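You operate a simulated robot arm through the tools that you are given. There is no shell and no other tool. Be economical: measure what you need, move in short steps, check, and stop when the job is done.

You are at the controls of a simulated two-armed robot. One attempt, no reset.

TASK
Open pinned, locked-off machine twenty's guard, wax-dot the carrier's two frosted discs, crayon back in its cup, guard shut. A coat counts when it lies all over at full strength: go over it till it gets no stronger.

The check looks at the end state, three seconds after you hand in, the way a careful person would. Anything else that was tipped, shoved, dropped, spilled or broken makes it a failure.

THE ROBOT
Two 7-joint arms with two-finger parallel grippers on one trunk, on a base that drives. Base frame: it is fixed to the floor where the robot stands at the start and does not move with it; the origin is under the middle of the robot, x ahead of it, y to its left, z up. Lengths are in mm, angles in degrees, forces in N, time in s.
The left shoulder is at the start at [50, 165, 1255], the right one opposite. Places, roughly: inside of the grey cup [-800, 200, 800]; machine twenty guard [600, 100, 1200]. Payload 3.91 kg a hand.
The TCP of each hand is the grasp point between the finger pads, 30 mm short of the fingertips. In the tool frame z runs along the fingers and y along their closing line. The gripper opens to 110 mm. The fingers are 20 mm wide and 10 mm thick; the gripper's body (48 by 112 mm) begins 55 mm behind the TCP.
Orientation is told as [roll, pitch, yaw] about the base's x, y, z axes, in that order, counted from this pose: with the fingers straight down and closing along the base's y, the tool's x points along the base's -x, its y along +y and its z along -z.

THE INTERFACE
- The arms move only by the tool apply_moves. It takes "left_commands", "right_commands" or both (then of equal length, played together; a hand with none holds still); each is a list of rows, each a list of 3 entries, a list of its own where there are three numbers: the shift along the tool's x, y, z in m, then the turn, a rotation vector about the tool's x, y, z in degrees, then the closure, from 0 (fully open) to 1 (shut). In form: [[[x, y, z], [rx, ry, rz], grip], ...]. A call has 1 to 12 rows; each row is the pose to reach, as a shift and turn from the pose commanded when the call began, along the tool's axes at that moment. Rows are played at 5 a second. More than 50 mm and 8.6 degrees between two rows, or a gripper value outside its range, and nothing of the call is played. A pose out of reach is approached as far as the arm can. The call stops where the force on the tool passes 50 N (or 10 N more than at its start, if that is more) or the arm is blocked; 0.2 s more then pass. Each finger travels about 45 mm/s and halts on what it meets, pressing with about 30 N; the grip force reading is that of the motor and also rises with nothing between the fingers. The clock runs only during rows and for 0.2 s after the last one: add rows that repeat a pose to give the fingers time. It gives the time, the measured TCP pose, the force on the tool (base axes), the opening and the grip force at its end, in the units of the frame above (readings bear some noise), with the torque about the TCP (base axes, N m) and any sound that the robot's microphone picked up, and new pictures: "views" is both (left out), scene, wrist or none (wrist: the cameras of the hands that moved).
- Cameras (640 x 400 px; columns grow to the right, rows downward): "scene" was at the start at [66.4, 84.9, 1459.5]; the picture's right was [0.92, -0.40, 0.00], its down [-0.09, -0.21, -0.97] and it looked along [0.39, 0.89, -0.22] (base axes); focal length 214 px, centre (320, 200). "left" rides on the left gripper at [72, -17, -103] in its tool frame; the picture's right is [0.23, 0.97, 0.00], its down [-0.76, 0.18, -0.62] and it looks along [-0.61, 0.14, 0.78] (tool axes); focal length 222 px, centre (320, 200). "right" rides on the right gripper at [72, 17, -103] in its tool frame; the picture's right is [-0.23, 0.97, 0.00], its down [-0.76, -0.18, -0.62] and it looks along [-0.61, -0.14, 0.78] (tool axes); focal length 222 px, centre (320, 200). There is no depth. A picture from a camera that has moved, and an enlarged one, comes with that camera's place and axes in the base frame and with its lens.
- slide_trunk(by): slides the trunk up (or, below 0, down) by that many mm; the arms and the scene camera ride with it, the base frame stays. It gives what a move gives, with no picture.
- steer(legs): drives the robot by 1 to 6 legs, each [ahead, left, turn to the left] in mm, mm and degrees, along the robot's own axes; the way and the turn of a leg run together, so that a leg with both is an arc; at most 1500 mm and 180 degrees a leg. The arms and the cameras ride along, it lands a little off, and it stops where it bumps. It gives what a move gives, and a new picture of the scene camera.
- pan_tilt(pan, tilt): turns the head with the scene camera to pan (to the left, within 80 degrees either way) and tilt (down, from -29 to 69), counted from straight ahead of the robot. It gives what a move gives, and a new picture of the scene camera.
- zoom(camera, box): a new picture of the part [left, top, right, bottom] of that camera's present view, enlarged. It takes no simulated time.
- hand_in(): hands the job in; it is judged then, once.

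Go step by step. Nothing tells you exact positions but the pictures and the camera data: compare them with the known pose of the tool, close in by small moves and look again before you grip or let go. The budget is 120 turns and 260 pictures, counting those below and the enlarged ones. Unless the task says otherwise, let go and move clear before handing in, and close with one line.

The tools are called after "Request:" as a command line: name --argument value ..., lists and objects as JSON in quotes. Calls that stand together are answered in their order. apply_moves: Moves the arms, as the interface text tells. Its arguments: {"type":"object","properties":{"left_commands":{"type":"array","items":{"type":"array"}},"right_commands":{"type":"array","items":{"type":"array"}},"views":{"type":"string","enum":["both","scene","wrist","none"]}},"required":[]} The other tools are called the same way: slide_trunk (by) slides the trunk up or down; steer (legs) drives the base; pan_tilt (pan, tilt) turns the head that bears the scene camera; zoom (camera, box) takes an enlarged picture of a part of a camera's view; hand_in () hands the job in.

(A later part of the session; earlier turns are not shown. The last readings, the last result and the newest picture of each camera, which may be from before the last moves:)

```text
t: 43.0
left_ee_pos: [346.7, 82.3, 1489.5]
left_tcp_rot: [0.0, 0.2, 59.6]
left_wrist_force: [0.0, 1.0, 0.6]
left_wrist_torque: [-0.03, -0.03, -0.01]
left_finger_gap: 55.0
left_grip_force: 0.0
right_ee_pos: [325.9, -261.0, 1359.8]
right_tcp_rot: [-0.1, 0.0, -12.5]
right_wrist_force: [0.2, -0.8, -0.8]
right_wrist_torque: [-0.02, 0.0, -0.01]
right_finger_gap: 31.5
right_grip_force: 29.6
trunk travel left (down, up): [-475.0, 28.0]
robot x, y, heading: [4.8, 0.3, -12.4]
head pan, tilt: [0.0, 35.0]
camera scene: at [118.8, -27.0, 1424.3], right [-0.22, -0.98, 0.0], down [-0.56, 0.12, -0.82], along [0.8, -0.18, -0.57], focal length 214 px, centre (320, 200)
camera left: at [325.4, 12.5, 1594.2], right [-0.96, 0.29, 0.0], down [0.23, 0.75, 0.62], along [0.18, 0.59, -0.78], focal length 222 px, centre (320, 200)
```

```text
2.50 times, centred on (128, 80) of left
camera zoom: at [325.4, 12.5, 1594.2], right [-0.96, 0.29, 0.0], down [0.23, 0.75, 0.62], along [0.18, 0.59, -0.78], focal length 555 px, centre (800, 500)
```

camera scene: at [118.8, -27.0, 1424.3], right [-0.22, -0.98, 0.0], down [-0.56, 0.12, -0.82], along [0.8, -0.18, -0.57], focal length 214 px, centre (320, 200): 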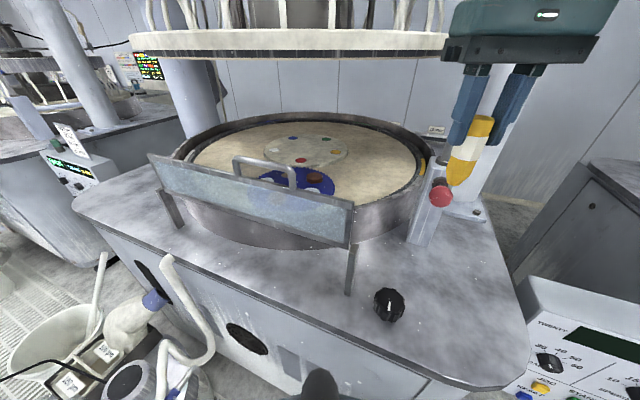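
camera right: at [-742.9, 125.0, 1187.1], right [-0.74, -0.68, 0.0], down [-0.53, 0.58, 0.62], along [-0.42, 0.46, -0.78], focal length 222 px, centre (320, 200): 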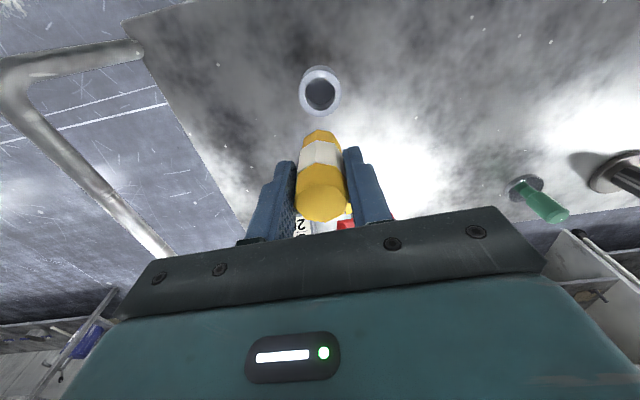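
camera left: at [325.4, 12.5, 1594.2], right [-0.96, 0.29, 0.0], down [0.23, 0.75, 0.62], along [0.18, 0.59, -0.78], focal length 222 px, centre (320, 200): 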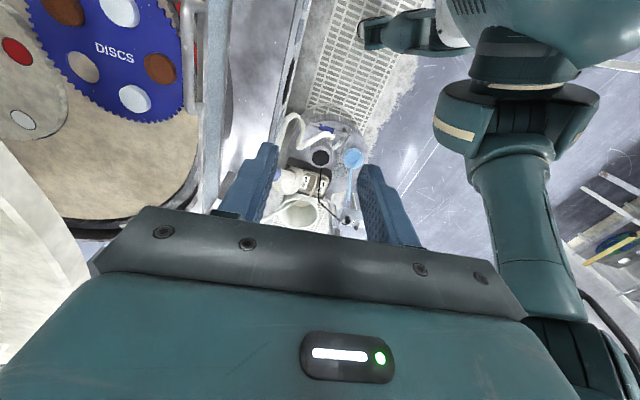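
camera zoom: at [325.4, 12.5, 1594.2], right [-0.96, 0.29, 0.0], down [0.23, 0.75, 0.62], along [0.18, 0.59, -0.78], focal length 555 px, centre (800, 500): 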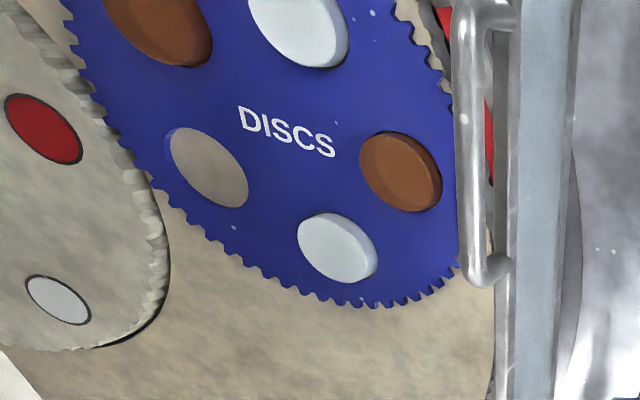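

Refined: handle bar centre about [515, -1, 1245], hinge line at z≈1090, discs at about [775, 19] and [681, -112], z≈1050 - I will need to stand nearer. I check the floor area for hose and base clearance.

Request:
zoom --camera "left" --box '[240, 80, 400, 180]'

Request:
pan_tilt --pan 20 --tilt 66

```text
4.00 times, centred on (320, 130) of left
camera zoom: at [325.4, 12.5, 1594.2], right [-0.96, 0.29, 0.0], down [0.23, 0.75, 0.62], along [0.18, 0.59, -0.78], focal length 888 px, centre (320, 480)
```

zoom: 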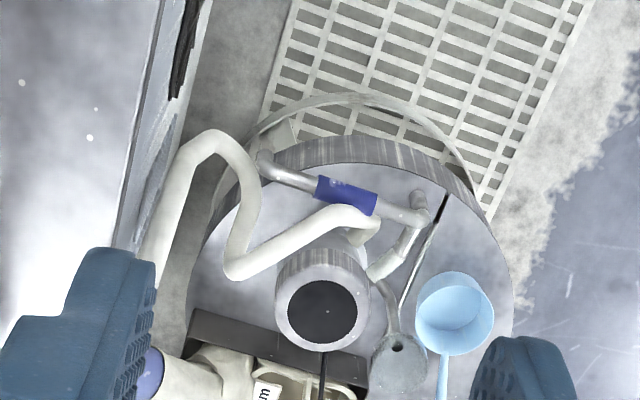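

```text
t: 43.9
left_ee_pos: [348.1, 81.9, 1491.0]
left_tcp_rot: [0.0, 0.0, 59.5]
left_wrist_force: [0.0, -0.2, 0.1]
left_wrist_torque: [0.03, -0.01, 0.0]
left_finger_gap: 55.2
left_grip_force: 0.1
right_ee_pos: [327.6, -261.5, 1359.9]
right_tcp_rot: [0.0, 0.0, -12.6]
right_wrist_force: [0.2, -0.1, -1.2]
right_wrist_torque: [0.03, 0.02, 0.0]
right_finger_gap: 31.6
right_grip_force: 29.7
trunk travel left (down, up): [-475.0, 28.0]
robot x, y, heading: [5.6, -0.7, -12.4]
head pan, tilt: [20.0, 66.0]
camera scene: at [91.7, -0.3, 1383.4], right [0.13, -0.99, 0.0], down [-0.91, -0.12, -0.41], along [0.4, 0.05, -0.91], focal length 214 px, centre (320, 200)
```

scene: 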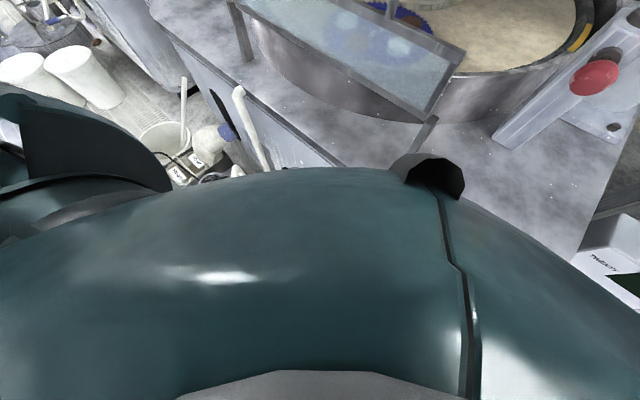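

The raised head ring (front edge ~490 mm along the machine's normal, z≈1430) is close, so I tilt the left hand 40° so that it comes at the bar from the robot side. I go to a pre-grasp 80 mm short of the bar.

Request:
apply_moves --left_commands '[[[-0.0025, -0.022, 0.031], [6.7, 0, 0], 0.5], [[-0.005, -0.045, 0.062], [13.4, 0, 0], 0.5], [[-0.0075, -0.0675, 0.0925], [20, 0, 0], 0.5], [[-0.01, -0.09, 0.123], [26.7, 0, 0], 0.5], [[-0.0125, -0.112, 0.154], [33.4, 0, 0], 0.5], [[-0.015, -0.1347, 0.185], [40, 0, 0], 0.5], [[-0.015, -0.1347, 0.185], [40, 0, 0], 0.5]]' --views "wrist"

Request:
pan_tilt --pan 0 --tilt 30

```text
t: 45.5
left_ee_pos: [469.1, 29.3, 1306.5]
left_tcp_rot: [-40.2, 0.1, 59.6]
left_wrist_force: [0.5, 0.5, 0.4]
left_wrist_torque: [-0.01, -0.02, 0.0]
left_finger_gap: 54.9
left_grip_force: 0.0
right_ee_pos: [327.4, -262.4, 1359.9]
right_tcp_rot: [0.0, -0.1, -12.5]
right_wrist_force: [-0.3, 0.4, -0.9]
right_wrist_torque: [-0.01, -0.02, -0.04]
right_finger_gap: 31.5
right_grip_force: 30.2
trunk travel left (down, up): [-475.0, 28.0]
robot x, y, heading: [2.7, -2.9, -12.5]
head pan, tilt: [20.0, 66.0]
camera left: at [385.5, -6.1, 1396.7], right [-0.76, 0.18, -0.63], down [-0.08, 0.93, 0.36], along [0.65, 0.32, -0.69], focal length 222 px, centre (320, 200)
```

left: 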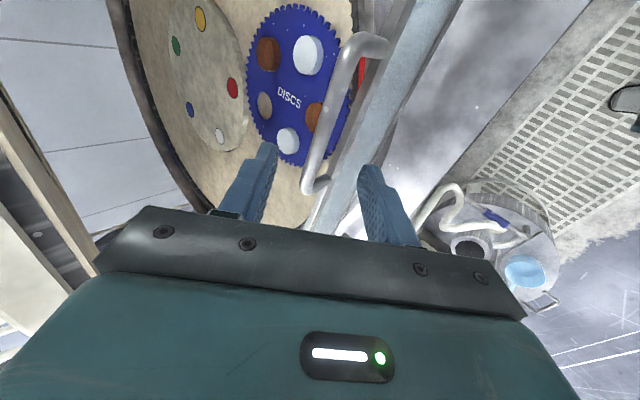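

```text
t: 46.5
left_ee_pos: [468.4, 28.0, 1307.0]
left_tcp_rot: [-40.0, 0.1, 59.4]
left_wrist_force: [-1.0, -0.1, 0.5]
left_wrist_torque: [0.03, 0.0, 0.0]
left_finger_gap: 55.0
left_grip_force: 0.0
right_ee_pos: [327.1, -261.6, 1360.7]
right_tcp_rot: [0.1, 0.0, -12.5]
right_wrist_force: [0.0, 0.6, -0.5]
right_wrist_torque: [0.01, -0.03, -0.03]
right_finger_gap: 31.7
right_grip_force: 30.3
trunk travel left (down, up): [-475.0, 28.0]
robot x, y, heading: [8.6, 1.0, -12.6]
head pan, tilt: [0.0, 30.0]
camera scene: at [121.1, -27.5, 1432.0], right [-0.22, -0.98, 0.0], down [-0.49, 0.11, -0.87], along [0.85, -0.19, -0.5], focal length 214 px, centre (320, 200)
```

scene: 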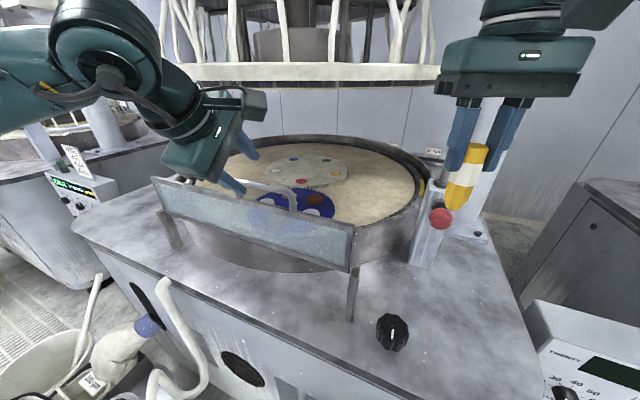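

The bar lies on the gripper's centre line. I advance 62 mm and look before closing.

Request:
apply_moves --left_commands '[[[0, 0, 0.03], [0, 0, 0], 0.5], [[0, 0, 0.05], [0, 0, 0], 0.5], [[0, 0, 0.062], [0, 0, 0], 0.55], [[0, 0, 0.062], [0, 0, 0], 0.55]]'

Request:
zoom --camera "scene" --box '[180, 140, 340, 240]'

Request:
zoom --camera "left" --box '[220, 50, 420, 250]'

```text
t: 47.5
left_ee_pos: [505.2, 6.8, 1257.6]
left_tcp_rot: [-40.0, 0.1, 59.5]
left_wrist_force: [-0.6, 0.4, 0.6]
left_wrist_torque: [-0.03, -0.03, -0.04]
left_finger_gap: 49.7
left_grip_force: 0.1
right_ee_pos: [326.2, -261.0, 1359.4]
right_tcp_rot: [-0.1, 0.0, -12.5]
right_wrist_force: [0.4, -0.3, -0.6]
right_wrist_torque: [0.0, -0.03, -0.01]
right_finger_gap: 31.4
right_grip_force: 30.9
trunk travel left (down, up): [-475.0, 28.0]
robot x, y, heading: [5.8, 2.2, -12.7]
head pan, tilt: [0.0, 30.0]
camera scene: at [120.8, -27.4, 1432.1], right [-0.22, -0.98, 0.0], down [-0.49, 0.11, -0.87], along [0.85, -0.19, -0.5], focal length 214 px, centre (320, 200)
camera left: at [420.9, -27.3, 1349.0], right [-0.76, 0.18, -0.63], down [-0.08, 0.93, 0.36], along [0.65, 0.32, -0.69], focal length 222 px, centre (320, 200)
```

scene: 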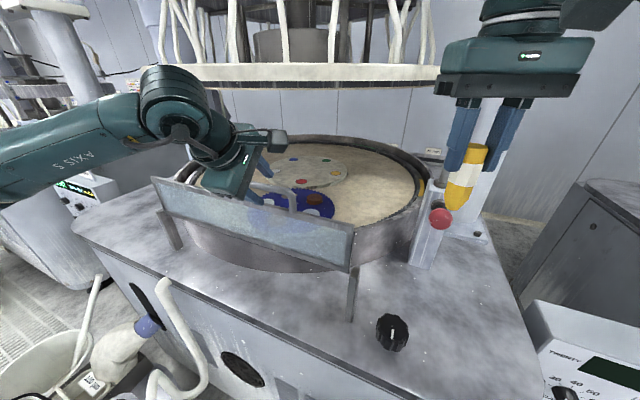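
left: 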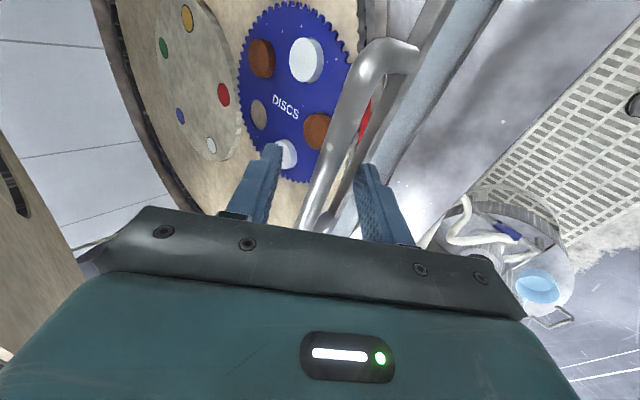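

```text
4.00 times, centred on (260, 190) of scene
camera zoom: at [120.8, -27.4, 1432.1], right [-0.22, -0.98, 0.0], down [-0.49, 0.11, -0.87], along [0.85, -0.19, -0.5], focal length 858 px, centre (560, 240)
```

zoom: 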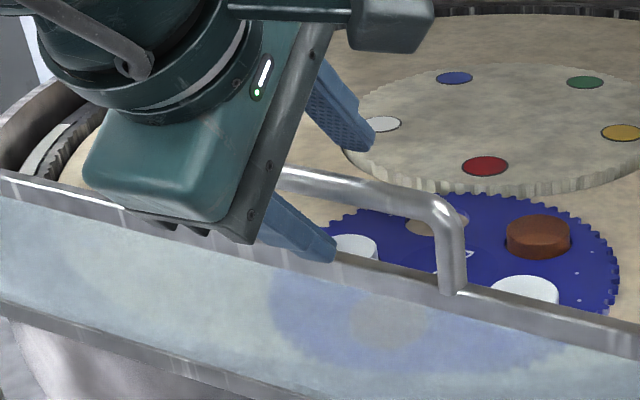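

```text
2.00 times, centred on (320, 150) of left
camera zoom: at [420.9, -27.3, 1349.0], right [-0.76, 0.18, -0.63], down [-0.08, 0.93, 0.36], along [0.65, 0.32, -0.69], focal length 444 px, centre (320, 300)
```

zoom: 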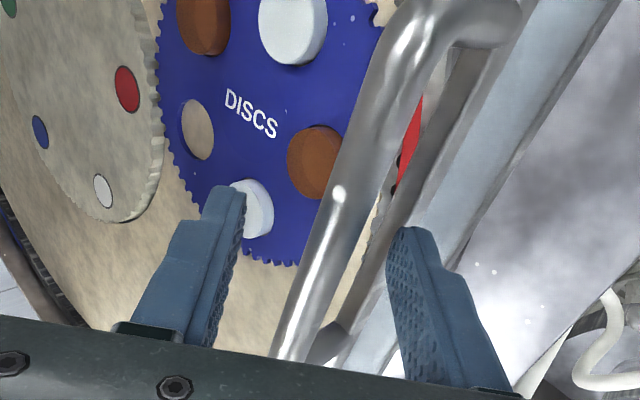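

Request:
apply_moves --left_commands '[[[0, 0, 0], [0, 0, 0], 0.8], [[0, 0, 0], [0, 0, 0], 1], [[0, 0, 0], [0, 0, 0], 1], [[0, 0, 0], [0, 0, 0], 1], [[0, 0, 0], [0, 0, 0], 1]]'

Request:
zoom --camera "left" --box '[220, 50, 420, 250]'

```text
t: 48.7
left_ee_pos: [502.3, 7.7, 1258.4]
left_tcp_rot: [-39.7, -0.1, 59.4]
left_wrist_force: [-12.0, 4.7, -14.3]
left_wrist_torque: [0.73, -0.24, -0.67]
left_finger_gap: 15.0
left_grip_force: 44.8
right_ee_pos: [325.9, -260.1, 1359.9]
right_tcp_rot: [0.0, -0.1, -12.5]
right_wrist_force: [0.5, 0.2, -0.8]
right_wrist_torque: [0.01, -0.01, 0.0]
right_finger_gap: 31.4
right_grip_force: 30.3
trunk travel left (down, up): [-475.0, 28.0]
robot x, y, heading: [7.0, -2.2, -12.5]
head pan, tilt: [0.0, 30.0]
camera scene: at [120.3, -26.7, 1432.0], right [-0.22, -0.98, 0.0], down [-0.49, 0.11, -0.87], along [0.85, -0.19, -0.5], focal length 214 px, centre (320, 200)
camera left: at [419.8, -26.8, 1347.6], right [-0.76, 0.19, -0.62], down [-0.07, 0.93, 0.37], along [0.65, 0.32, -0.69], focal length 222 px, centre (320, 200)
```

scene: 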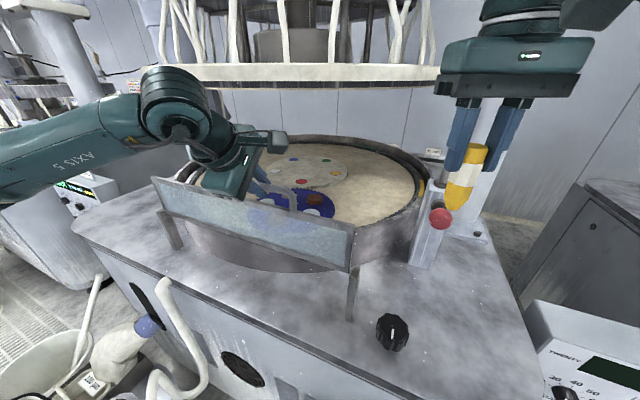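
left: 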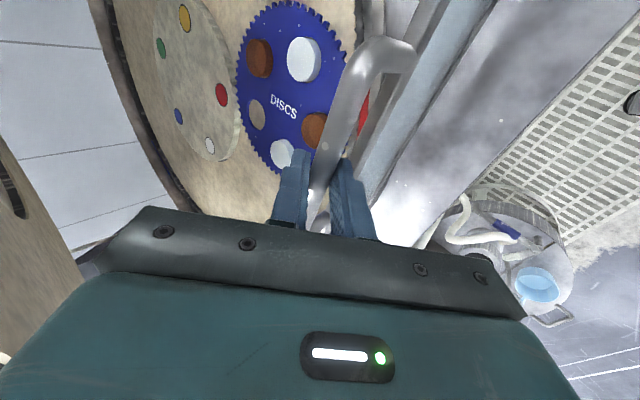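

```text
2.00 times, centred on (320, 150) of left
camera zoom: at [419.8, -26.8, 1347.6], right [-0.76, 0.19, -0.62], down [-0.07, 0.93, 0.37], along [0.65, 0.32, -0.69], focal length 444 px, centre (320, 300)
```

zoom: 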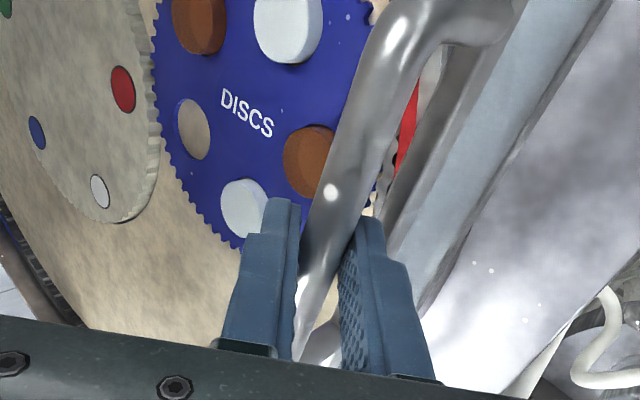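

The bar is gripped (15 mm). I draw the guard open along its hinge arc, first 30°.

Request:
apply_moves --left_commands '[[[0, 0.004, 0], [0, 0, 0], 1], [[-0.0005, 0.013, -0.008], [0, 0, 0], 1], [[-0.001, 0.024, -0.0163], [0, 0, 0], 1], [[-0.0014, 0.036, -0.0225], [0, 0, 0], 1], [[-0.0018, 0.0476, -0.0287], [0, 0, 0], 1], [[-0.0022, 0.06, -0.033], [0, 0, 0], 1], [[-0.0027, 0.073, -0.037], [0, 0, 0], 1]]'

```text
t: 50.3
left_ee_pos: [439.5, 53.4, 1236.6]
left_tcp_rot: [-39.8, 0.1, 59.8]
left_wrist_force: [10.7, 13.5, -3.1]
left_wrist_torque: [0.92, -0.7, -0.15]
left_finger_gap: 15.0
left_grip_force: 44.6
right_ee_pos: [326.9, -259.4, 1359.0]
right_tcp_rot: [-0.1, 0.1, -12.6]
right_wrist_force: [0.6, -0.4, -1.2]
right_wrist_torque: [-0.01, -0.03, 0.03]
right_finger_gap: 31.1
right_grip_force: 30.3
trunk travel left (down, up): [-475.0, 28.0]
robot x, y, heading: [3.1, 2.6, -12.7]
head pan, tilt: [0.0, 30.0]
camera scene: at [123.4, -25.2, 1431.8], right [-0.22, -0.98, 0.0], down [-0.49, 0.11, -0.87], along [0.84, -0.19, -0.5], focal length 214 px, centre (320, 200)
camera left: at [356.5, 17.7, 1328.0], right [-0.76, 0.18, -0.62], down [-0.08, 0.93, 0.36], along [0.64, 0.32, -0.69], focal length 222 px, centre (320, 200)
```

scene: 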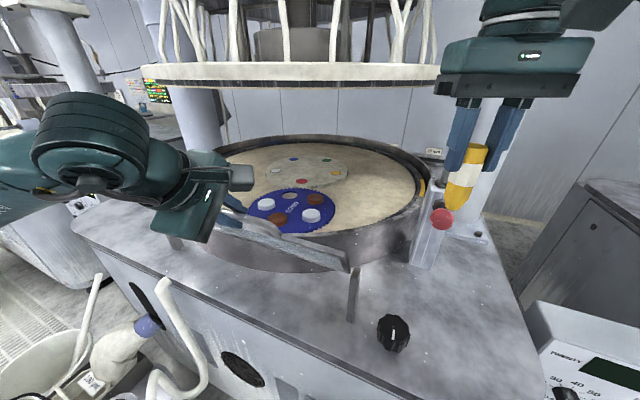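
left: 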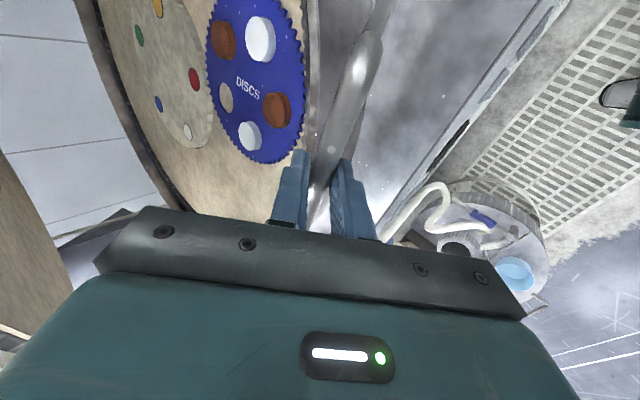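

The guard swings well; the motion needs a little more sideways drift. I go on to about 75°.

Request:
apply_moves --left_commands '[[[-0.005, 0.012, -0.002], [0, 0, 0], 1], [[-0.007, 0.025, -0.0035], [0, 0, 0], 1], [[-0.009, 0.0394, -0.0044], [0, 0, 0], 1], [[-0.0105, 0.0595, -0.0015], [0, 0, 0], 1], [[-0.012, 0.0793, 0.0027], [0, 0, 0], 1], [[-0.013, 0.0975, 0.0105], [0, 0, 0], 1], [[-0.014, 0.1154, 0.0193], [0, 0, 0], 1]]'

```text
t: 51.8
left_ee_pos: [404.6, 87.8, 1179.7]
left_tcp_rot: [-39.9, 0.0, 58.5]
left_wrist_force: [-25.4, 8.8, 11.1]
left_wrist_torque: [0.02, 0.19, -1.47]
left_finger_gap: 14.5
left_grip_force: 45.3
left hand out of reach, approached as far as the arm can: row 5, 6, 7
right_ee_pos: [322.5, -259.3, 1362.1]
right_tcp_rot: [0.0, -0.2, -12.5]
right_wrist_force: [0.3, 0.0, -0.3]
right_wrist_torque: [0.03, 0.01, -0.01]
right_finger_gap: 31.0
right_grip_force: 30.3
trunk travel left (down, up): [-475.0, 28.0]
robot x, y, heading: [1.3, -5.5, -12.4]
head pan, tilt: [0.0, 30.0]
stopped in row 7 (left hand): the force on the tool passed its limit (the readings are from after the stop); the commanded pose is now the measured one
camera scene: at [114.9, -25.7, 1432.7], right [-0.21, -0.98, 0.0], down [-0.48, 0.11, -0.87], along [0.85, -0.19, -0.5], focal length 214 px, centre (320, 200)
camera left: at [321.1, 55.3, 1269.4], right [-0.76, 0.2, -0.63], down [-0.06, 0.93, 0.36], along [0.65, 0.31, -0.69], focal length 222 px, centre (320, 200)
```

scene: 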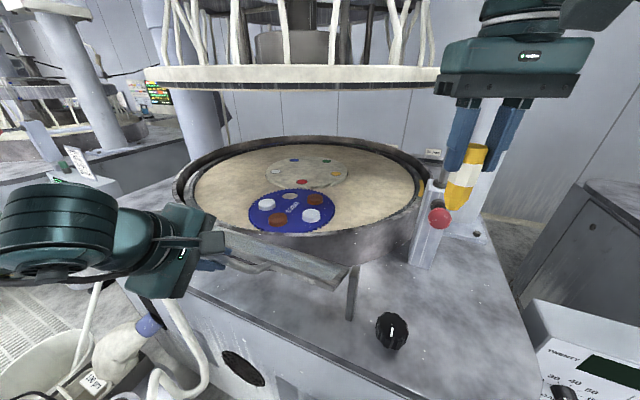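
left: 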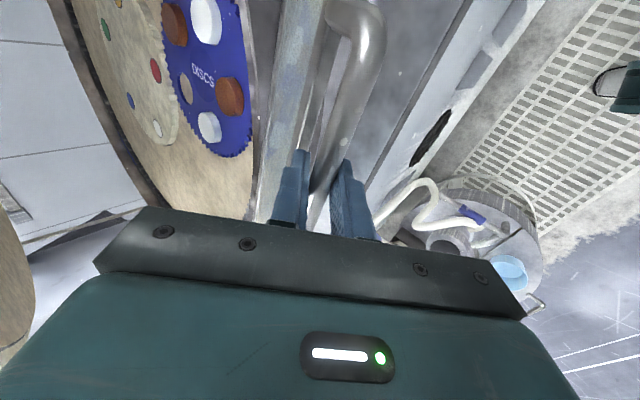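

The arm gets too folded with this tilt, at ~67° open. I loosen to a cage around the bar and turn the hand upright about the bar while continuing down the arc.

Request:
apply_moves --left_commands '[[[0, 0, 0], [0, 0, 0], 0.82], [[0, 0.0069, 0.0051], [-8, 0, 0], 0.82], [[0, 0.0145, 0.0118], [-16, 0, 0], 0.82], [[0, 0.0219, 0.0198], [-24, 0, 0], 0.82], [[0, 0.0301, 0.0303], [-32, 0, 0], 0.82], [[0, 0.0376, 0.0425], [-40, 0, 0], 0.82], [[0, 0.0454, 0.0536], [-40, 0, 0], 0.82]]'

```text
t: 53.5
left_ee_pos: [398.0, 97.3, 1107.1]
left_tcp_rot: [2.0, -0.2, 58.1]
left_wrist_force: [-46.8, 30.2, 5.6]
left_wrist_torque: [-0.76, -0.37, -0.54]
left_finger_gap: 23.7
left_grip_force: 28.8
right_ee_pos: [320.5, -256.7, 1360.4]
right_tcp_rot: [-0.1, -0.4, -12.2]
right_wrist_force: [0.1, -0.8, 0.4]
right_wrist_torque: [0.01, 0.07, 0.0]
right_finger_gap: 31.4
right_grip_force: 30.5
trunk travel left (down, up): [-475.0, 28.0]
robot x, y, heading: [3.1, -0.1, -12.0]
head pan, tilt: [0.0, 30.0]
stopped in row 7 (left hand): the force on the tool passed its limit (the readings are from after the stop); the commanded pose is now the measured one
camera scene: at [113.6, -22.6, 1432.6], right [-0.21, -0.98, 0.0], down [-0.48, 0.1, -0.87], along [0.85, -0.18, -0.5], focal length 214 px, centre (320, 200)
camera left: at [376.0, 25.4, 1209.3], right [-0.95, 0.32, 0.03], down [0.27, 0.73, 0.63], along [0.18, 0.61, -0.77], focal length 222 px, centre (320, 200)
```

scene: 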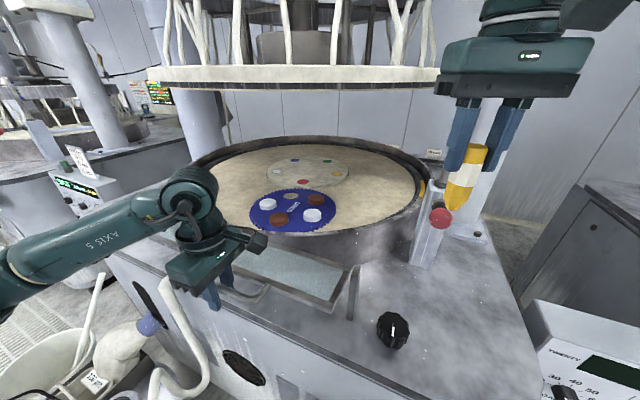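
left: 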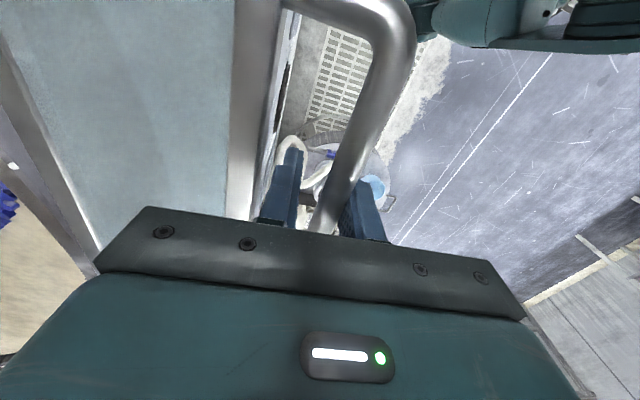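

The guard lies nearly flat now and pushes on the outer finger. I ease toward the robot by 6 mm, then loosen slightly and look whether it stays.

Request:
apply_moves --left_commands '[[[0, 0.004, 0], [0, 0, 0], 0.82], [[0, 0.006, 0], [0, 0, 0], 0.78], [[0, 0.006, 0], [0, 0, 0], 0.7], [[0, 0.006, 0], [0, 0, 0], 0.7]]'

Request:
zoom --camera "scene" --box '[160, 200, 400, 350]'

```text
t: 54.5
left_ee_pos: [401.1, 93.8, 1107.3]
left_tcp_rot: [1.0, -0.1, 58.9]
left_wrist_force: [-7.6, 11.2, -0.8]
left_wrist_torque: [-0.1, -0.16, -0.07]
left_finger_gap: 32.4
left_grip_force: 0.1
right_ee_pos: [324.8, -257.2, 1359.6]
right_tcp_rot: [0.1, -0.1, -12.3]
right_wrist_force: [-0.2, 0.1, -0.3]
right_wrist_torque: [0.04, 0.02, -0.03]
right_finger_gap: 31.1
right_grip_force: 30.1
trunk travel left (down, up): [-475.0, 28.0]
robot x, y, heading: [6.6, -4.1, -12.5]
head pan, tilt: [0.0, 30.0]
camera scene: at [118.6, -25.1, 1432.2], right [-0.21, -0.98, 0.0], down [-0.49, 0.11, -0.87], along [0.85, -0.19, -0.5], focal length 214 px, centre (320, 200)
camera left: at [379.2, 24.2, 1209.8], right [-0.95, 0.31, 0.02], down [0.25, 0.74, 0.63], along [0.18, 0.6, -0.78], focal length 222 px, centre (320, 200)
```

scene: 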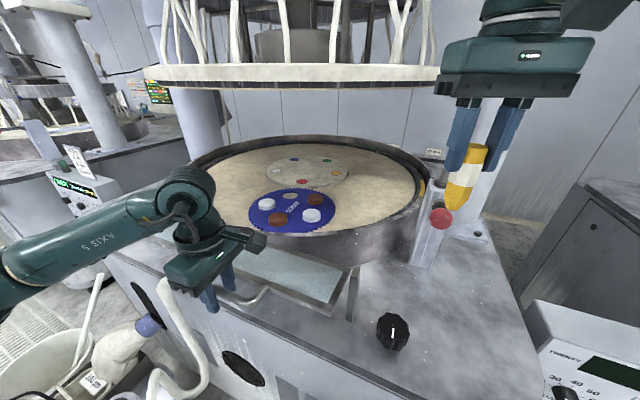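
left: 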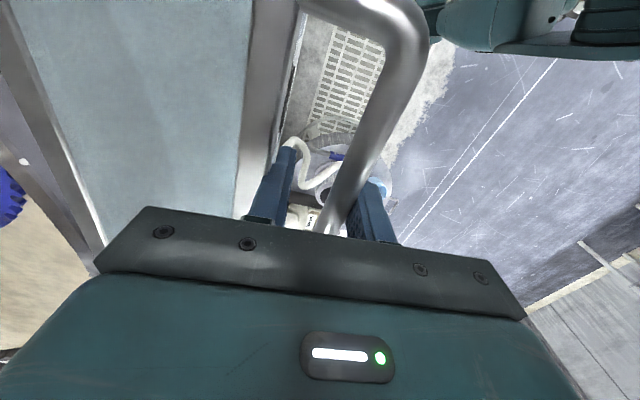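

```text
2.67 times, centred on (280, 275) of scene
camera zoom: at [118.6, -25.1, 1432.2], right [-0.21, -0.98, 0.0], down [-0.49, 0.11, -0.87], along [0.85, -0.19, -0.5], focal length 572 px, centre (427, 0)
```

zoom: 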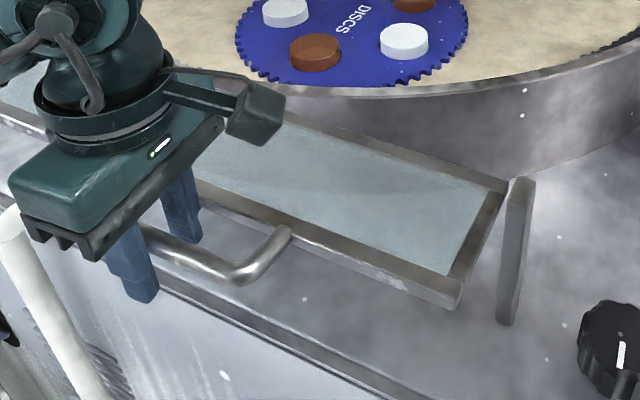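

The guard holds itself nearly flat. I lift the left hand clear and see.

Request:
apply_moves --left_commands '[[[0, 0.005, 0], [0, 0, 0], 0.7], [[0, 0.005, -0.02], [0, 0, 0], 0.7], [[0, 0.005, -0.06], [0, 0, 0], 0.7], [[0, 0.005, -0.1], [0, 0, 0], 0.6], [[0, 0.005, -0.15], [0, 0, 0], 0.5], [[0, 0.005, -0.2], [0, 0, 0], 0.5]]'

Request:
zoom --camera "scene" --box '[100, 180, 420, 380]'

```text
t: 55.9
left_ee_pos: [397.5, 95.1, 1307.9]
left_tcp_rot: [1.3, -0.1, 58.7]
left_wrist_force: [0.1, 0.3, 0.0]
left_wrist_torque: [-0.04, -0.01, -0.02]
left_finger_gap: 55.2
left_grip_force: 0.0
right_ee_pos: [324.5, -260.6, 1361.2]
right_tcp_rot: [0.1, -0.1, -12.4]
right_wrist_force: [0.4, -0.1, -0.5]
right_wrist_torque: [0.01, 0.03, 0.03]
right_finger_gap: 31.6
right_grip_force: 29.5
trunk travel left (down, up): [-475.0, 28.0]
robot x, y, heading: [1.2, 1.7, -12.1]
head pan, tilt: [0.0, 30.0]
camera scene: at [118.9, -27.0, 1432.1], right [-0.21, -0.98, 0.0], down [-0.49, 0.11, -0.87], along [0.85, -0.18, -0.5], focal length 214 px, centre (320, 200)
camera left: at [376.0, 24.6, 1411.2], right [-0.95, 0.31, 0.02], down [0.26, 0.73, 0.63], along [0.18, 0.6, -0.78], focal length 222 px, centre (320, 200)
```

scene: 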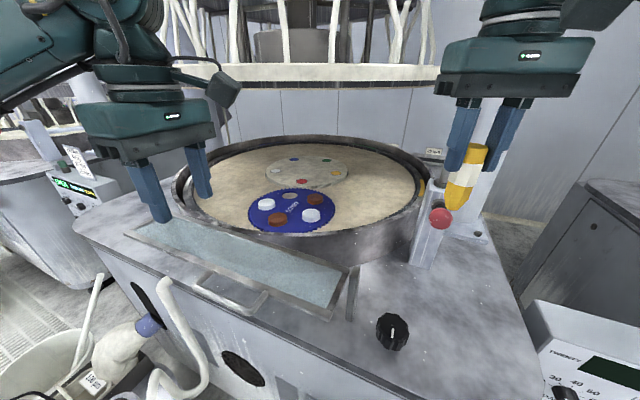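
left: 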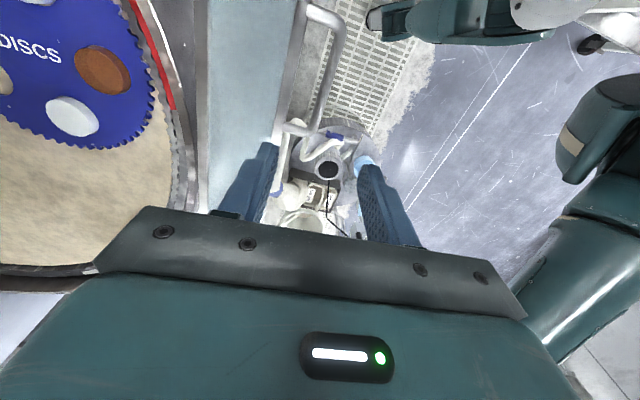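

```text
2.00 times, centred on (260, 280) of scene
camera zoom: at [118.9, -27.0, 1432.1], right [-0.21, -0.98, 0.0], down [-0.49, 0.11, -0.87], along [0.85, -0.18, -0.5], focal length 429 px, centre (440, 40)
```

zoom: 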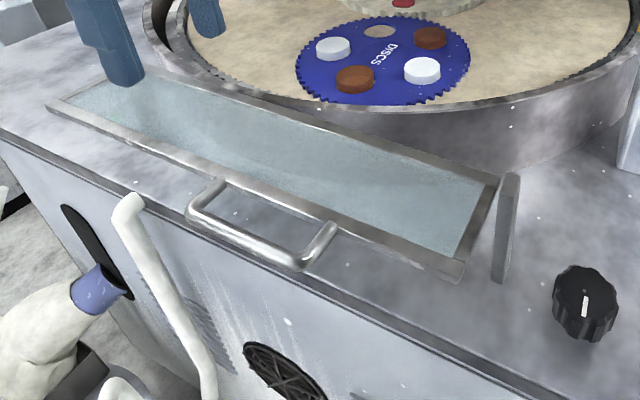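

The guard stays open by itself. To paint under the low head ring I will tilt the right hand 40° forward; I draw it in a little and tilt it, lift the left hand out of the way, and shift the robot slightly left to heading 0.

Request:
apply_moves --right_commands '[[[0.02, 0, 0], [0, -8, 0], 1], [[0.04, 0, 0], [0, -16, 0], 1], [[0.06, 0, 0], [0, -24, 0], 1], [[0.08, 0, 0], [0, -32, 0], 1], [[0.09, 0, 0], [0, -40, 0], 1]]' --left_commands '[[[0, 0.02, -0.03], [0, 0, 0], 0.5], [[0, 0.03, -0.07], [0, 0, 0], 0.5], [[0, 0.04, -0.11], [0, 0, 0], 0.5], [[0, 0.04, -0.15], [0, 0, 0], 0.5], [[0, 0.04, -0.18], [0, 0, 0], 0.5]]' --views "none"

Request:
steer --legs '[[19, 35, 0], [0, 0, 12.4]]'

Request:
zoom --camera "right" --box '[0, 0, 640, 400]'

```text
t: 57.0
left_ee_pos: [369.5, 113.2, 1489.1]
left_tcp_rot: [1.0, -0.1, 58.6]
left_wrist_force: [-0.1, -0.4, -0.2]
left_wrist_torque: [0.02, 0.04, -0.01]
left_finger_gap: 55.0
left_grip_force: 0.1
right_ee_pos: [236.9, -242.4, 1360.5]
right_tcp_rot: [0.2, -40.2, -12.5]
right_wrist_force: [-0.3, -0.5, 0.6]
right_wrist_torque: [-0.02, 0.02, 0.05]
right_finger_gap: 31.2
right_grip_force: 29.7
trunk travel left (down, up): [-475.0, 28.0]
robot x, y, heading: [4.1, -0.5, -12.2]
head pan, tilt: [0.0, 30.0]
```

```text
t: 58.7
left_ee_pos: [364.0, 217.0, 1487.5]
left_tcp_rot: [1.2, -0.1, 70.9]
left_wrist_force: [0.4, -0.3, -0.2]
left_wrist_torque: [0.04, 0.0, 0.01]
left_finger_gap: 54.7
left_grip_force: 0.0
right_ee_pos: [308.8, -156.1, 1359.9]
right_tcp_rot: [0.0, -40.0, -0.2]
right_wrist_force: [-0.7, -0.5, -0.4]
right_wrist_torque: [0.01, 0.0, -0.02]
right_finger_gap: 31.3
right_grip_force: 29.9
trunk travel left (down, up): [-475.0, 28.0]
robot x, y, heading: [31.7, 27.3, -0.1]
head pan, tilt: [0.0, 30.0]
camera scene: at [148.3, 27.8, 1432.1], right [0.0, -1.0, 0.0], down [-0.5, 0.0, -0.87], along [0.87, 0.0, -0.5], focal length 214 px, centre (320, 200)
```

scene: 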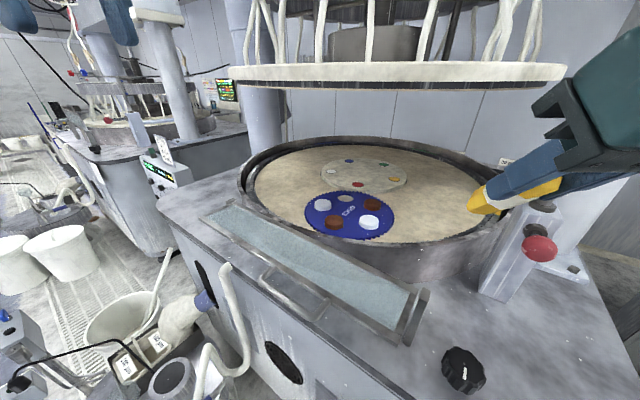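

```text
1.00 times, centred on (320, 200) of right
camera zoom: at [187.3, -139.7, 1392.9], right [0.18, 0.97, 0.15], down [0.18, -0.18, 0.97], along [0.97, -0.14, -0.21], focal length 222 px, centre (320, 200)
```

zoom: 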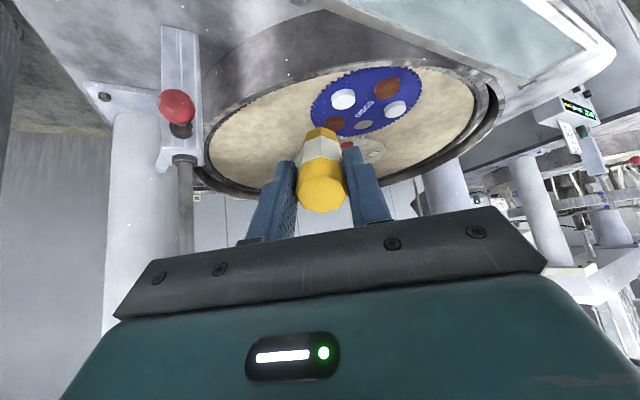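

Request:
zoom --camera "scene" --box '[290, 175, 418, 255]'

Request:
zoom --camera "right" --box '[280, 50, 440, 150]'

```text
5.00 times, centred on (354, 215) of scene
camera zoom: at [148.3, 27.8, 1432.1], right [0.0, -1.0, 0.0], down [-0.5, 0.0, -0.87], along [0.87, 0.0, -0.5], focal length 1072 px, centre (150, 125)
```

zoom: 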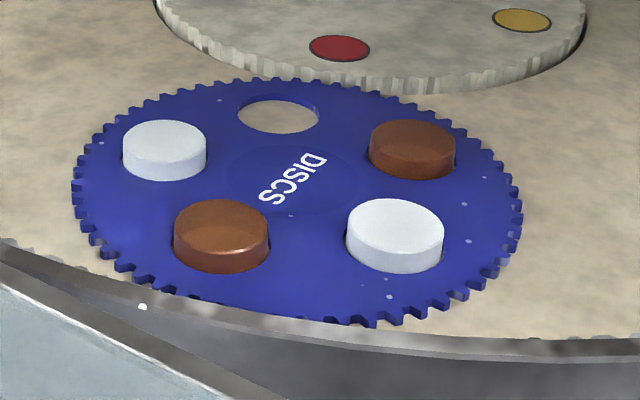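

```text
4.00 times, centred on (360, 100) of right
camera zoom: at [187.3, -139.7, 1392.9], right [0.18, 0.97, 0.15], down [0.18, -0.18, 0.97], along [0.97, -0.14, -0.21], focal length 888 px, centre (160, 600)
```

zoom: 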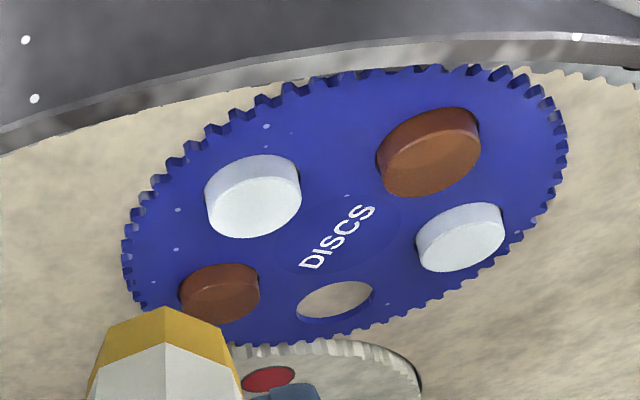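

Disc tops: disc1 ≈ [760, 19, 1064], disc2 ≈ [667, -117, 1064], about 55 mm across; the crayon tip is ~86 mm along the fingers. I bring the tip to hover about 50 mm above disc2.

Request:
apply_moves --right_commands '[[[0.0202, 0, 0.0396], [0, 0, 0], 1], [[0.0404, 0, 0.0793], [0, 0, 0], 1], [[0.0606, 0, 0.1189], [0, 0, 0], 1], [[0.027, 0.0067, 0.1515], [0, 0, 0], 1], [[-0.0066, 0.0133, 0.184], [0, 0, 0], 1], [[-0.0402, 0.02, 0.2165], [0, 0, 0], 1], [[-0.0656, 0.0263, 0.255], [0, 0, 0], 1], [[-0.091, 0.0327, 0.294], [0, 0, 0], 1], [[-0.1164, 0.039, 0.3327], [0, 0, 0], 1], [[-0.1164, 0.039, 0.3327], [0, 0, 0], 1]]'

Request:
zoom --camera "scene" --box '[290, 140, 450, 240]'

```text
t: 60.9
left_ee_pos: [365.0, 217.4, 1488.2]
left_tcp_rot: [1.1, 0.0, 70.9]
left_wrist_force: [-0.6, 1.0, -0.4]
left_wrist_torque: [0.01, 0.01, 0.01]
left_finger_gap: 55.1
left_grip_force: 0.0
right_ee_pos: [613.2, -116.4, 1178.4]
right_tcp_rot: [0.0, -40.2, -0.2]
right_wrist_force: [-0.1, 0.9, -0.5]
right_wrist_torque: [-0.01, -0.01, 0.02]
right_finger_gap: 31.5
right_grip_force: 30.0
right hand out of reach, approached as far as the arm can: row 2, 3, 4
trunk travel left (down, up): [-475.0, 28.0]
robot x, y, heading: [30.3, 26.0, -0.0]
head pan, tilt: [0.0, 30.0]
camera scene: at [148.0, 27.7, 1432.1], right [0.0, -1.0, 0.0], down [-0.5, 0.0, -0.87], along [0.87, 0.0, -0.5], focal length 214 px, centre (320, 200)
camera right: at [490.7, -99.6, 1211.6], right [0.18, 0.97, 0.15], down [0.18, -0.18, 0.97], along [0.97, -0.14, -0.21], focal length 222 px, centre (320, 200)
```

scene: 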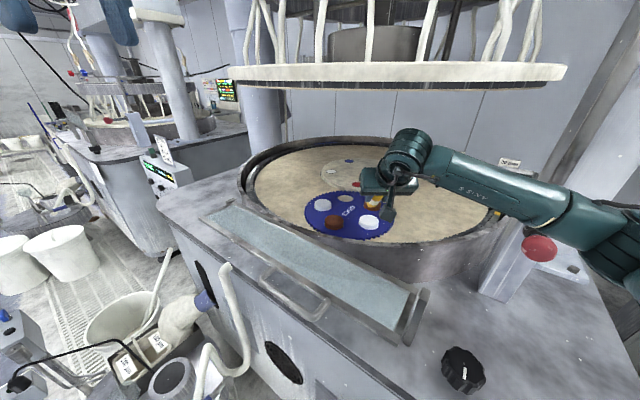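
right: 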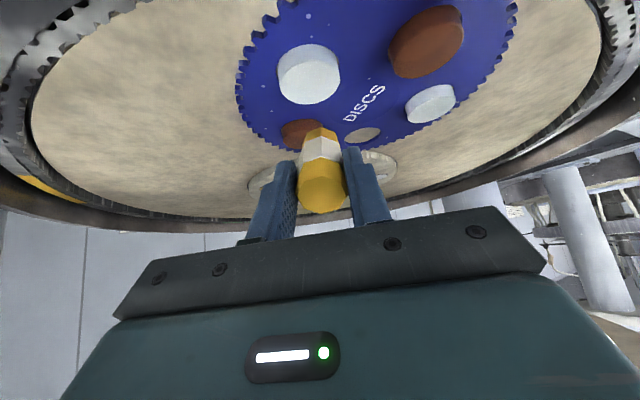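

```text
4.00 times, centred on (370, 190) of scene
camera zoom: at [148.0, 27.7, 1432.1], right [0.0, -1.0, 0.0], down [-0.5, 0.0, -0.87], along [0.87, 0.0, -0.5], focal length 858 px, centre (120, 240)
```

zoom: 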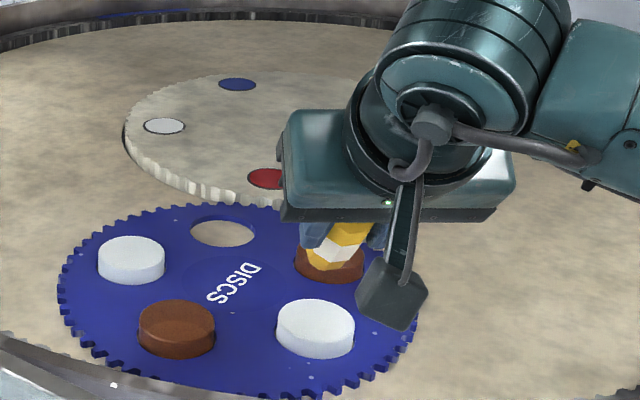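

Request:
apply_moves --right_commands '[[[0.0143, 0, 0.0108], [0, 0, 0], 1], [[0.0286, 0, 0.0217], [0, 0, 0], 1], [[0.0286, 0, 0.0217], [0, 0, 0], 1]]' --views "none"

Request:
zoom --camera "right" --box '[220, 30, 420, 155]'

Request:
zoom --camera "scene" --box '[320, 180, 416, 240]'

```text
t: 61.7
left_ee_pos: [364.5, 217.6, 1487.9]
left_tcp_rot: [1.2, -0.1, 71.0]
left_wrist_force: [0.2, -0.1, 0.7]
left_wrist_torque: [0.01, 0.01, 0.0]
left_finger_gap: 55.1
left_grip_force: 0.1
right_ee_pos: [603.3, -117.1, 1145.9]
right_tcp_rot: [0.1, -40.0, -0.2]
right_wrist_force: [0.6, 0.2, -1.1]
right_wrist_torque: [0.02, 0.01, 0.01]
right_finger_gap: 31.4
right_grip_force: 29.9
trunk travel left (down, up): [-475.0, 28.0]
robot x, y, heading: [30.5, 29.9, 0.0]
head pan, tilt: [0.0, 30.0]
```

```text
3.20 times, centred on (320, 92) of right
camera zoom: at [481.8, -100.9, 1178.1], right [0.18, 0.97, 0.15], down [0.18, -0.18, 0.97], along [0.97, -0.14, -0.21], focal length 711 px, centre (320, 544)
```

zoom: 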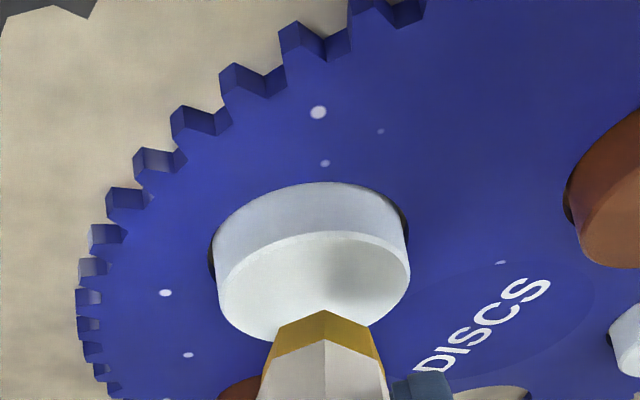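

```text
6.67 times, centred on (368, 210) of scene
camera zoom: at [148.5, 28.0, 1432.1], right [0.0, -1.0, 0.0], down [-0.5, 0.0, -0.87], along [0.87, 0.0, -0.5], focal length 1430 px, centre (0, 133)
```

zoom: 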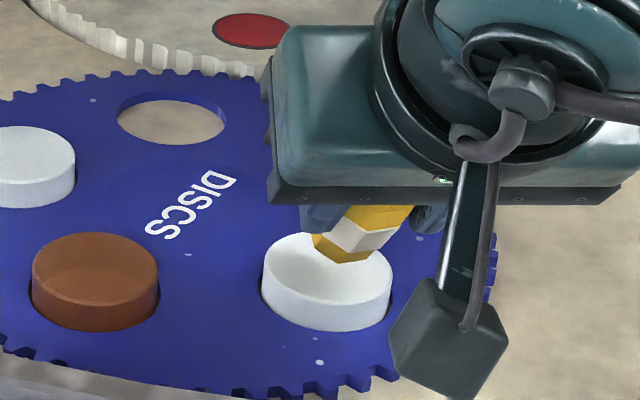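

Request:
apply_moves --right_commands '[[[0.0032, 0, 0.0038], [0, 0, 0], 1], [[0.0064, 0, 0.0077], [0, 0, 0], 1], [[0.0064, 0, 0.0077], [0, 0, 0], 1]]' --views "none"

Request:
zoom --camera "scene" --box '[320, 180, 416, 240]'

```text
t: 62.5
left_ee_pos: [364.2, 217.8, 1488.0]
left_tcp_rot: [1.1, -0.1, 70.9]
left_wrist_force: [0.0, 0.0, 0.6]
left_wrist_torque: [0.0, -0.02, 0.0]
left_finger_gap: 55.0
left_grip_force: 0.0
right_ee_pos: [603.4, -118.4, 1135.1]
right_tcp_rot: [0.1, -40.0, -0.2]
right_wrist_force: [0.2, 0.2, -1.1]
right_wrist_torque: [-0.03, 0.03, -0.01]
right_finger_gap: 31.1
right_grip_force: 30.0
trunk travel left (down, up): [-475.0, 28.0]
robot x, y, heading: [28.7, 29.4, 0.0]
head pan, tilt: [0.0, 30.0]
```

```text
6.67 times, centred on (368, 210) of scene
camera zoom: at [148.6, 28.0, 1432.0], right [0.0, -1.0, 0.0], down [-0.5, 0.0, -0.87], along [0.87, 0.0, -0.5], focal length 1430 px, centre (0, 133)
```

zoom: 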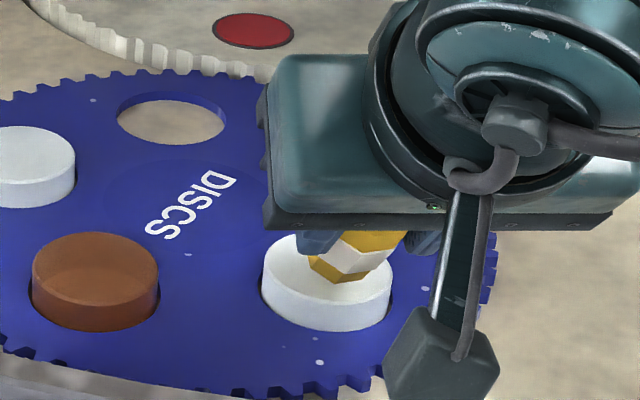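

Request:
apply_moves --right_commands '[[[-0.0035, 0.003, 0.0082], [0, 0, 0], 1], [[-0.0022, 0.003, 0.0097], [0, 0, 0], 1], [[-0.0009, 0.003, 0.0113], [0, 0, 0], 1], [[-0.0009, 0.003, 0.0113], [0, 0, 0], 1]]' --views "none"

Request:
zoom --camera "scene" --box '[320, 180, 416, 240]'

Request:
zoom --camera "right" --box '[220, 30, 420, 155]'

```text
t: 63.5
left_ee_pos: [360.4, 219.4, 1488.2]
left_tcp_rot: [1.0, 0.0, 70.9]
left_wrist_force: [-0.3, 0.0, 0.9]
left_wrist_torque: [-0.02, 0.02, -0.03]
left_finger_gap: 55.0
left_grip_force: 0.0
right_ee_pos: [611.1, -113.5, 1130.4]
right_tcp_rot: [0.2, -40.3, -0.2]
right_wrist_force: [-5.1, -0.2, 20.2]
right_wrist_torque: [-0.03, -0.82, 0.0]
right_finger_gap: 31.5
right_grip_force: 29.7
trunk travel left (down, up): [-475.0, 28.0]
robot x, y, heading: [30.8, 31.6, -0.1]
head pan, tilt: [0.0, 30.0]
```

```text
6.67 times, centred on (368, 210) of scene
camera zoom: at [145.4, 28.5, 1432.5], right [0.0, -1.0, 0.0], down [-0.5, 0.0, -0.87], along [0.87, 0.0, -0.5], focal length 1430 px, centre (0, 133)
```

zoom: 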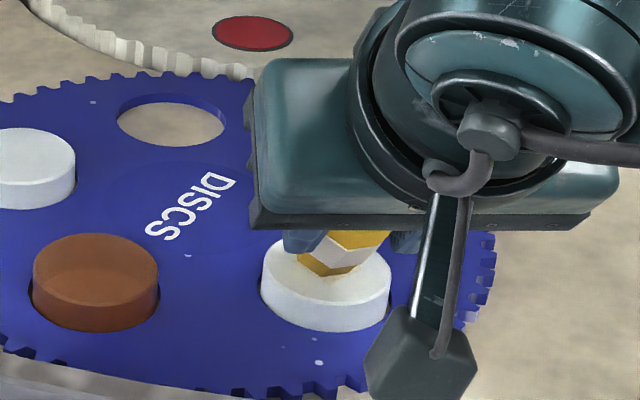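

```text
3.20 times, centred on (320, 92) of right
camera zoom: at [488.6, -97.5, 1162.9], right [0.17, 0.97, 0.15], down [0.17, -0.18, 0.97], along [0.97, -0.14, -0.2], focal length 711 px, centre (320, 544)
```

zoom: 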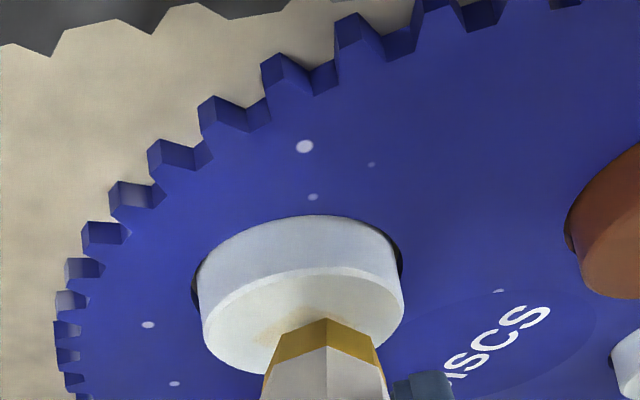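

Contact: about 20 N at TCP z 1130, and a faint yellow tint appears. I lift off to see how large and strong the mark is.

Request:
apply_moves --right_commands '[[[-0.0129, 0, -0.0153], [0, 0, 0], 1], [[-0.0386, 0, -0.046], [0, 0, 0], 1]]' --views "none"

Request:
zoom --camera "right" --box '[220, 30, 420, 155]'

Request:
zoom --camera "scene" --box '[320, 180, 416, 240]'

```text
t: 64.1
left_ee_pos: [363.8, 218.6, 1487.6]
left_tcp_rot: [1.1, -0.1, 70.9]
left_wrist_force: [-0.2, 0.8, 0.5]
left_wrist_torque: [-0.02, -0.01, 0.03]
left_finger_gap: 55.0
left_grip_force: 0.0
right_ee_pos: [611.4, -114.1, 1186.1]
right_tcp_rot: [0.0, -39.8, 0.0]
right_wrist_force: [-0.3, 0.9, -0.6]
right_wrist_torque: [-0.01, -0.03, 0.01]
right_finger_gap: 31.2
right_grip_force: 29.8
trunk travel left (down, up): [-475.0, 28.0]
robot x, y, heading: [30.6, 29.1, -0.4]
head pan, tilt: [0.0, 30.0]
```

```text
3.20 times, centred on (320, 92) of right
camera zoom: at [489.4, -97.7, 1220.3], right [0.18, 0.97, 0.14], down [0.19, -0.18, 0.97], along [0.97, -0.14, -0.21], focal length 711 px, centre (320, 544)
```

zoom: 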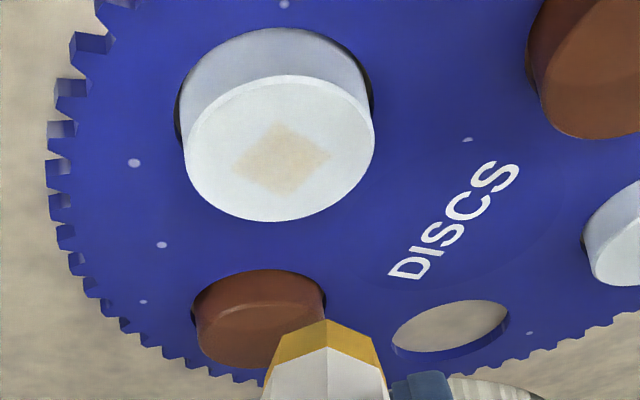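

```text
6.67 times, centred on (368, 210) of scene
camera zoom: at [147.8, 28.5, 1432.0], right [0.0, -1.0, 0.0], down [-0.5, 0.0, -0.87], along [0.87, 0.0, -0.5], focal length 1430 px, centre (0, 133)
```

zoom: 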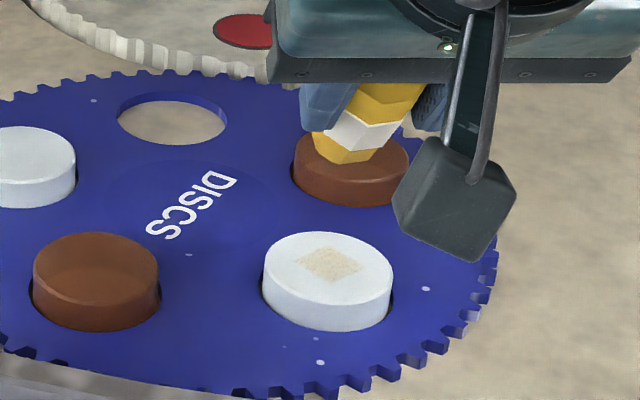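

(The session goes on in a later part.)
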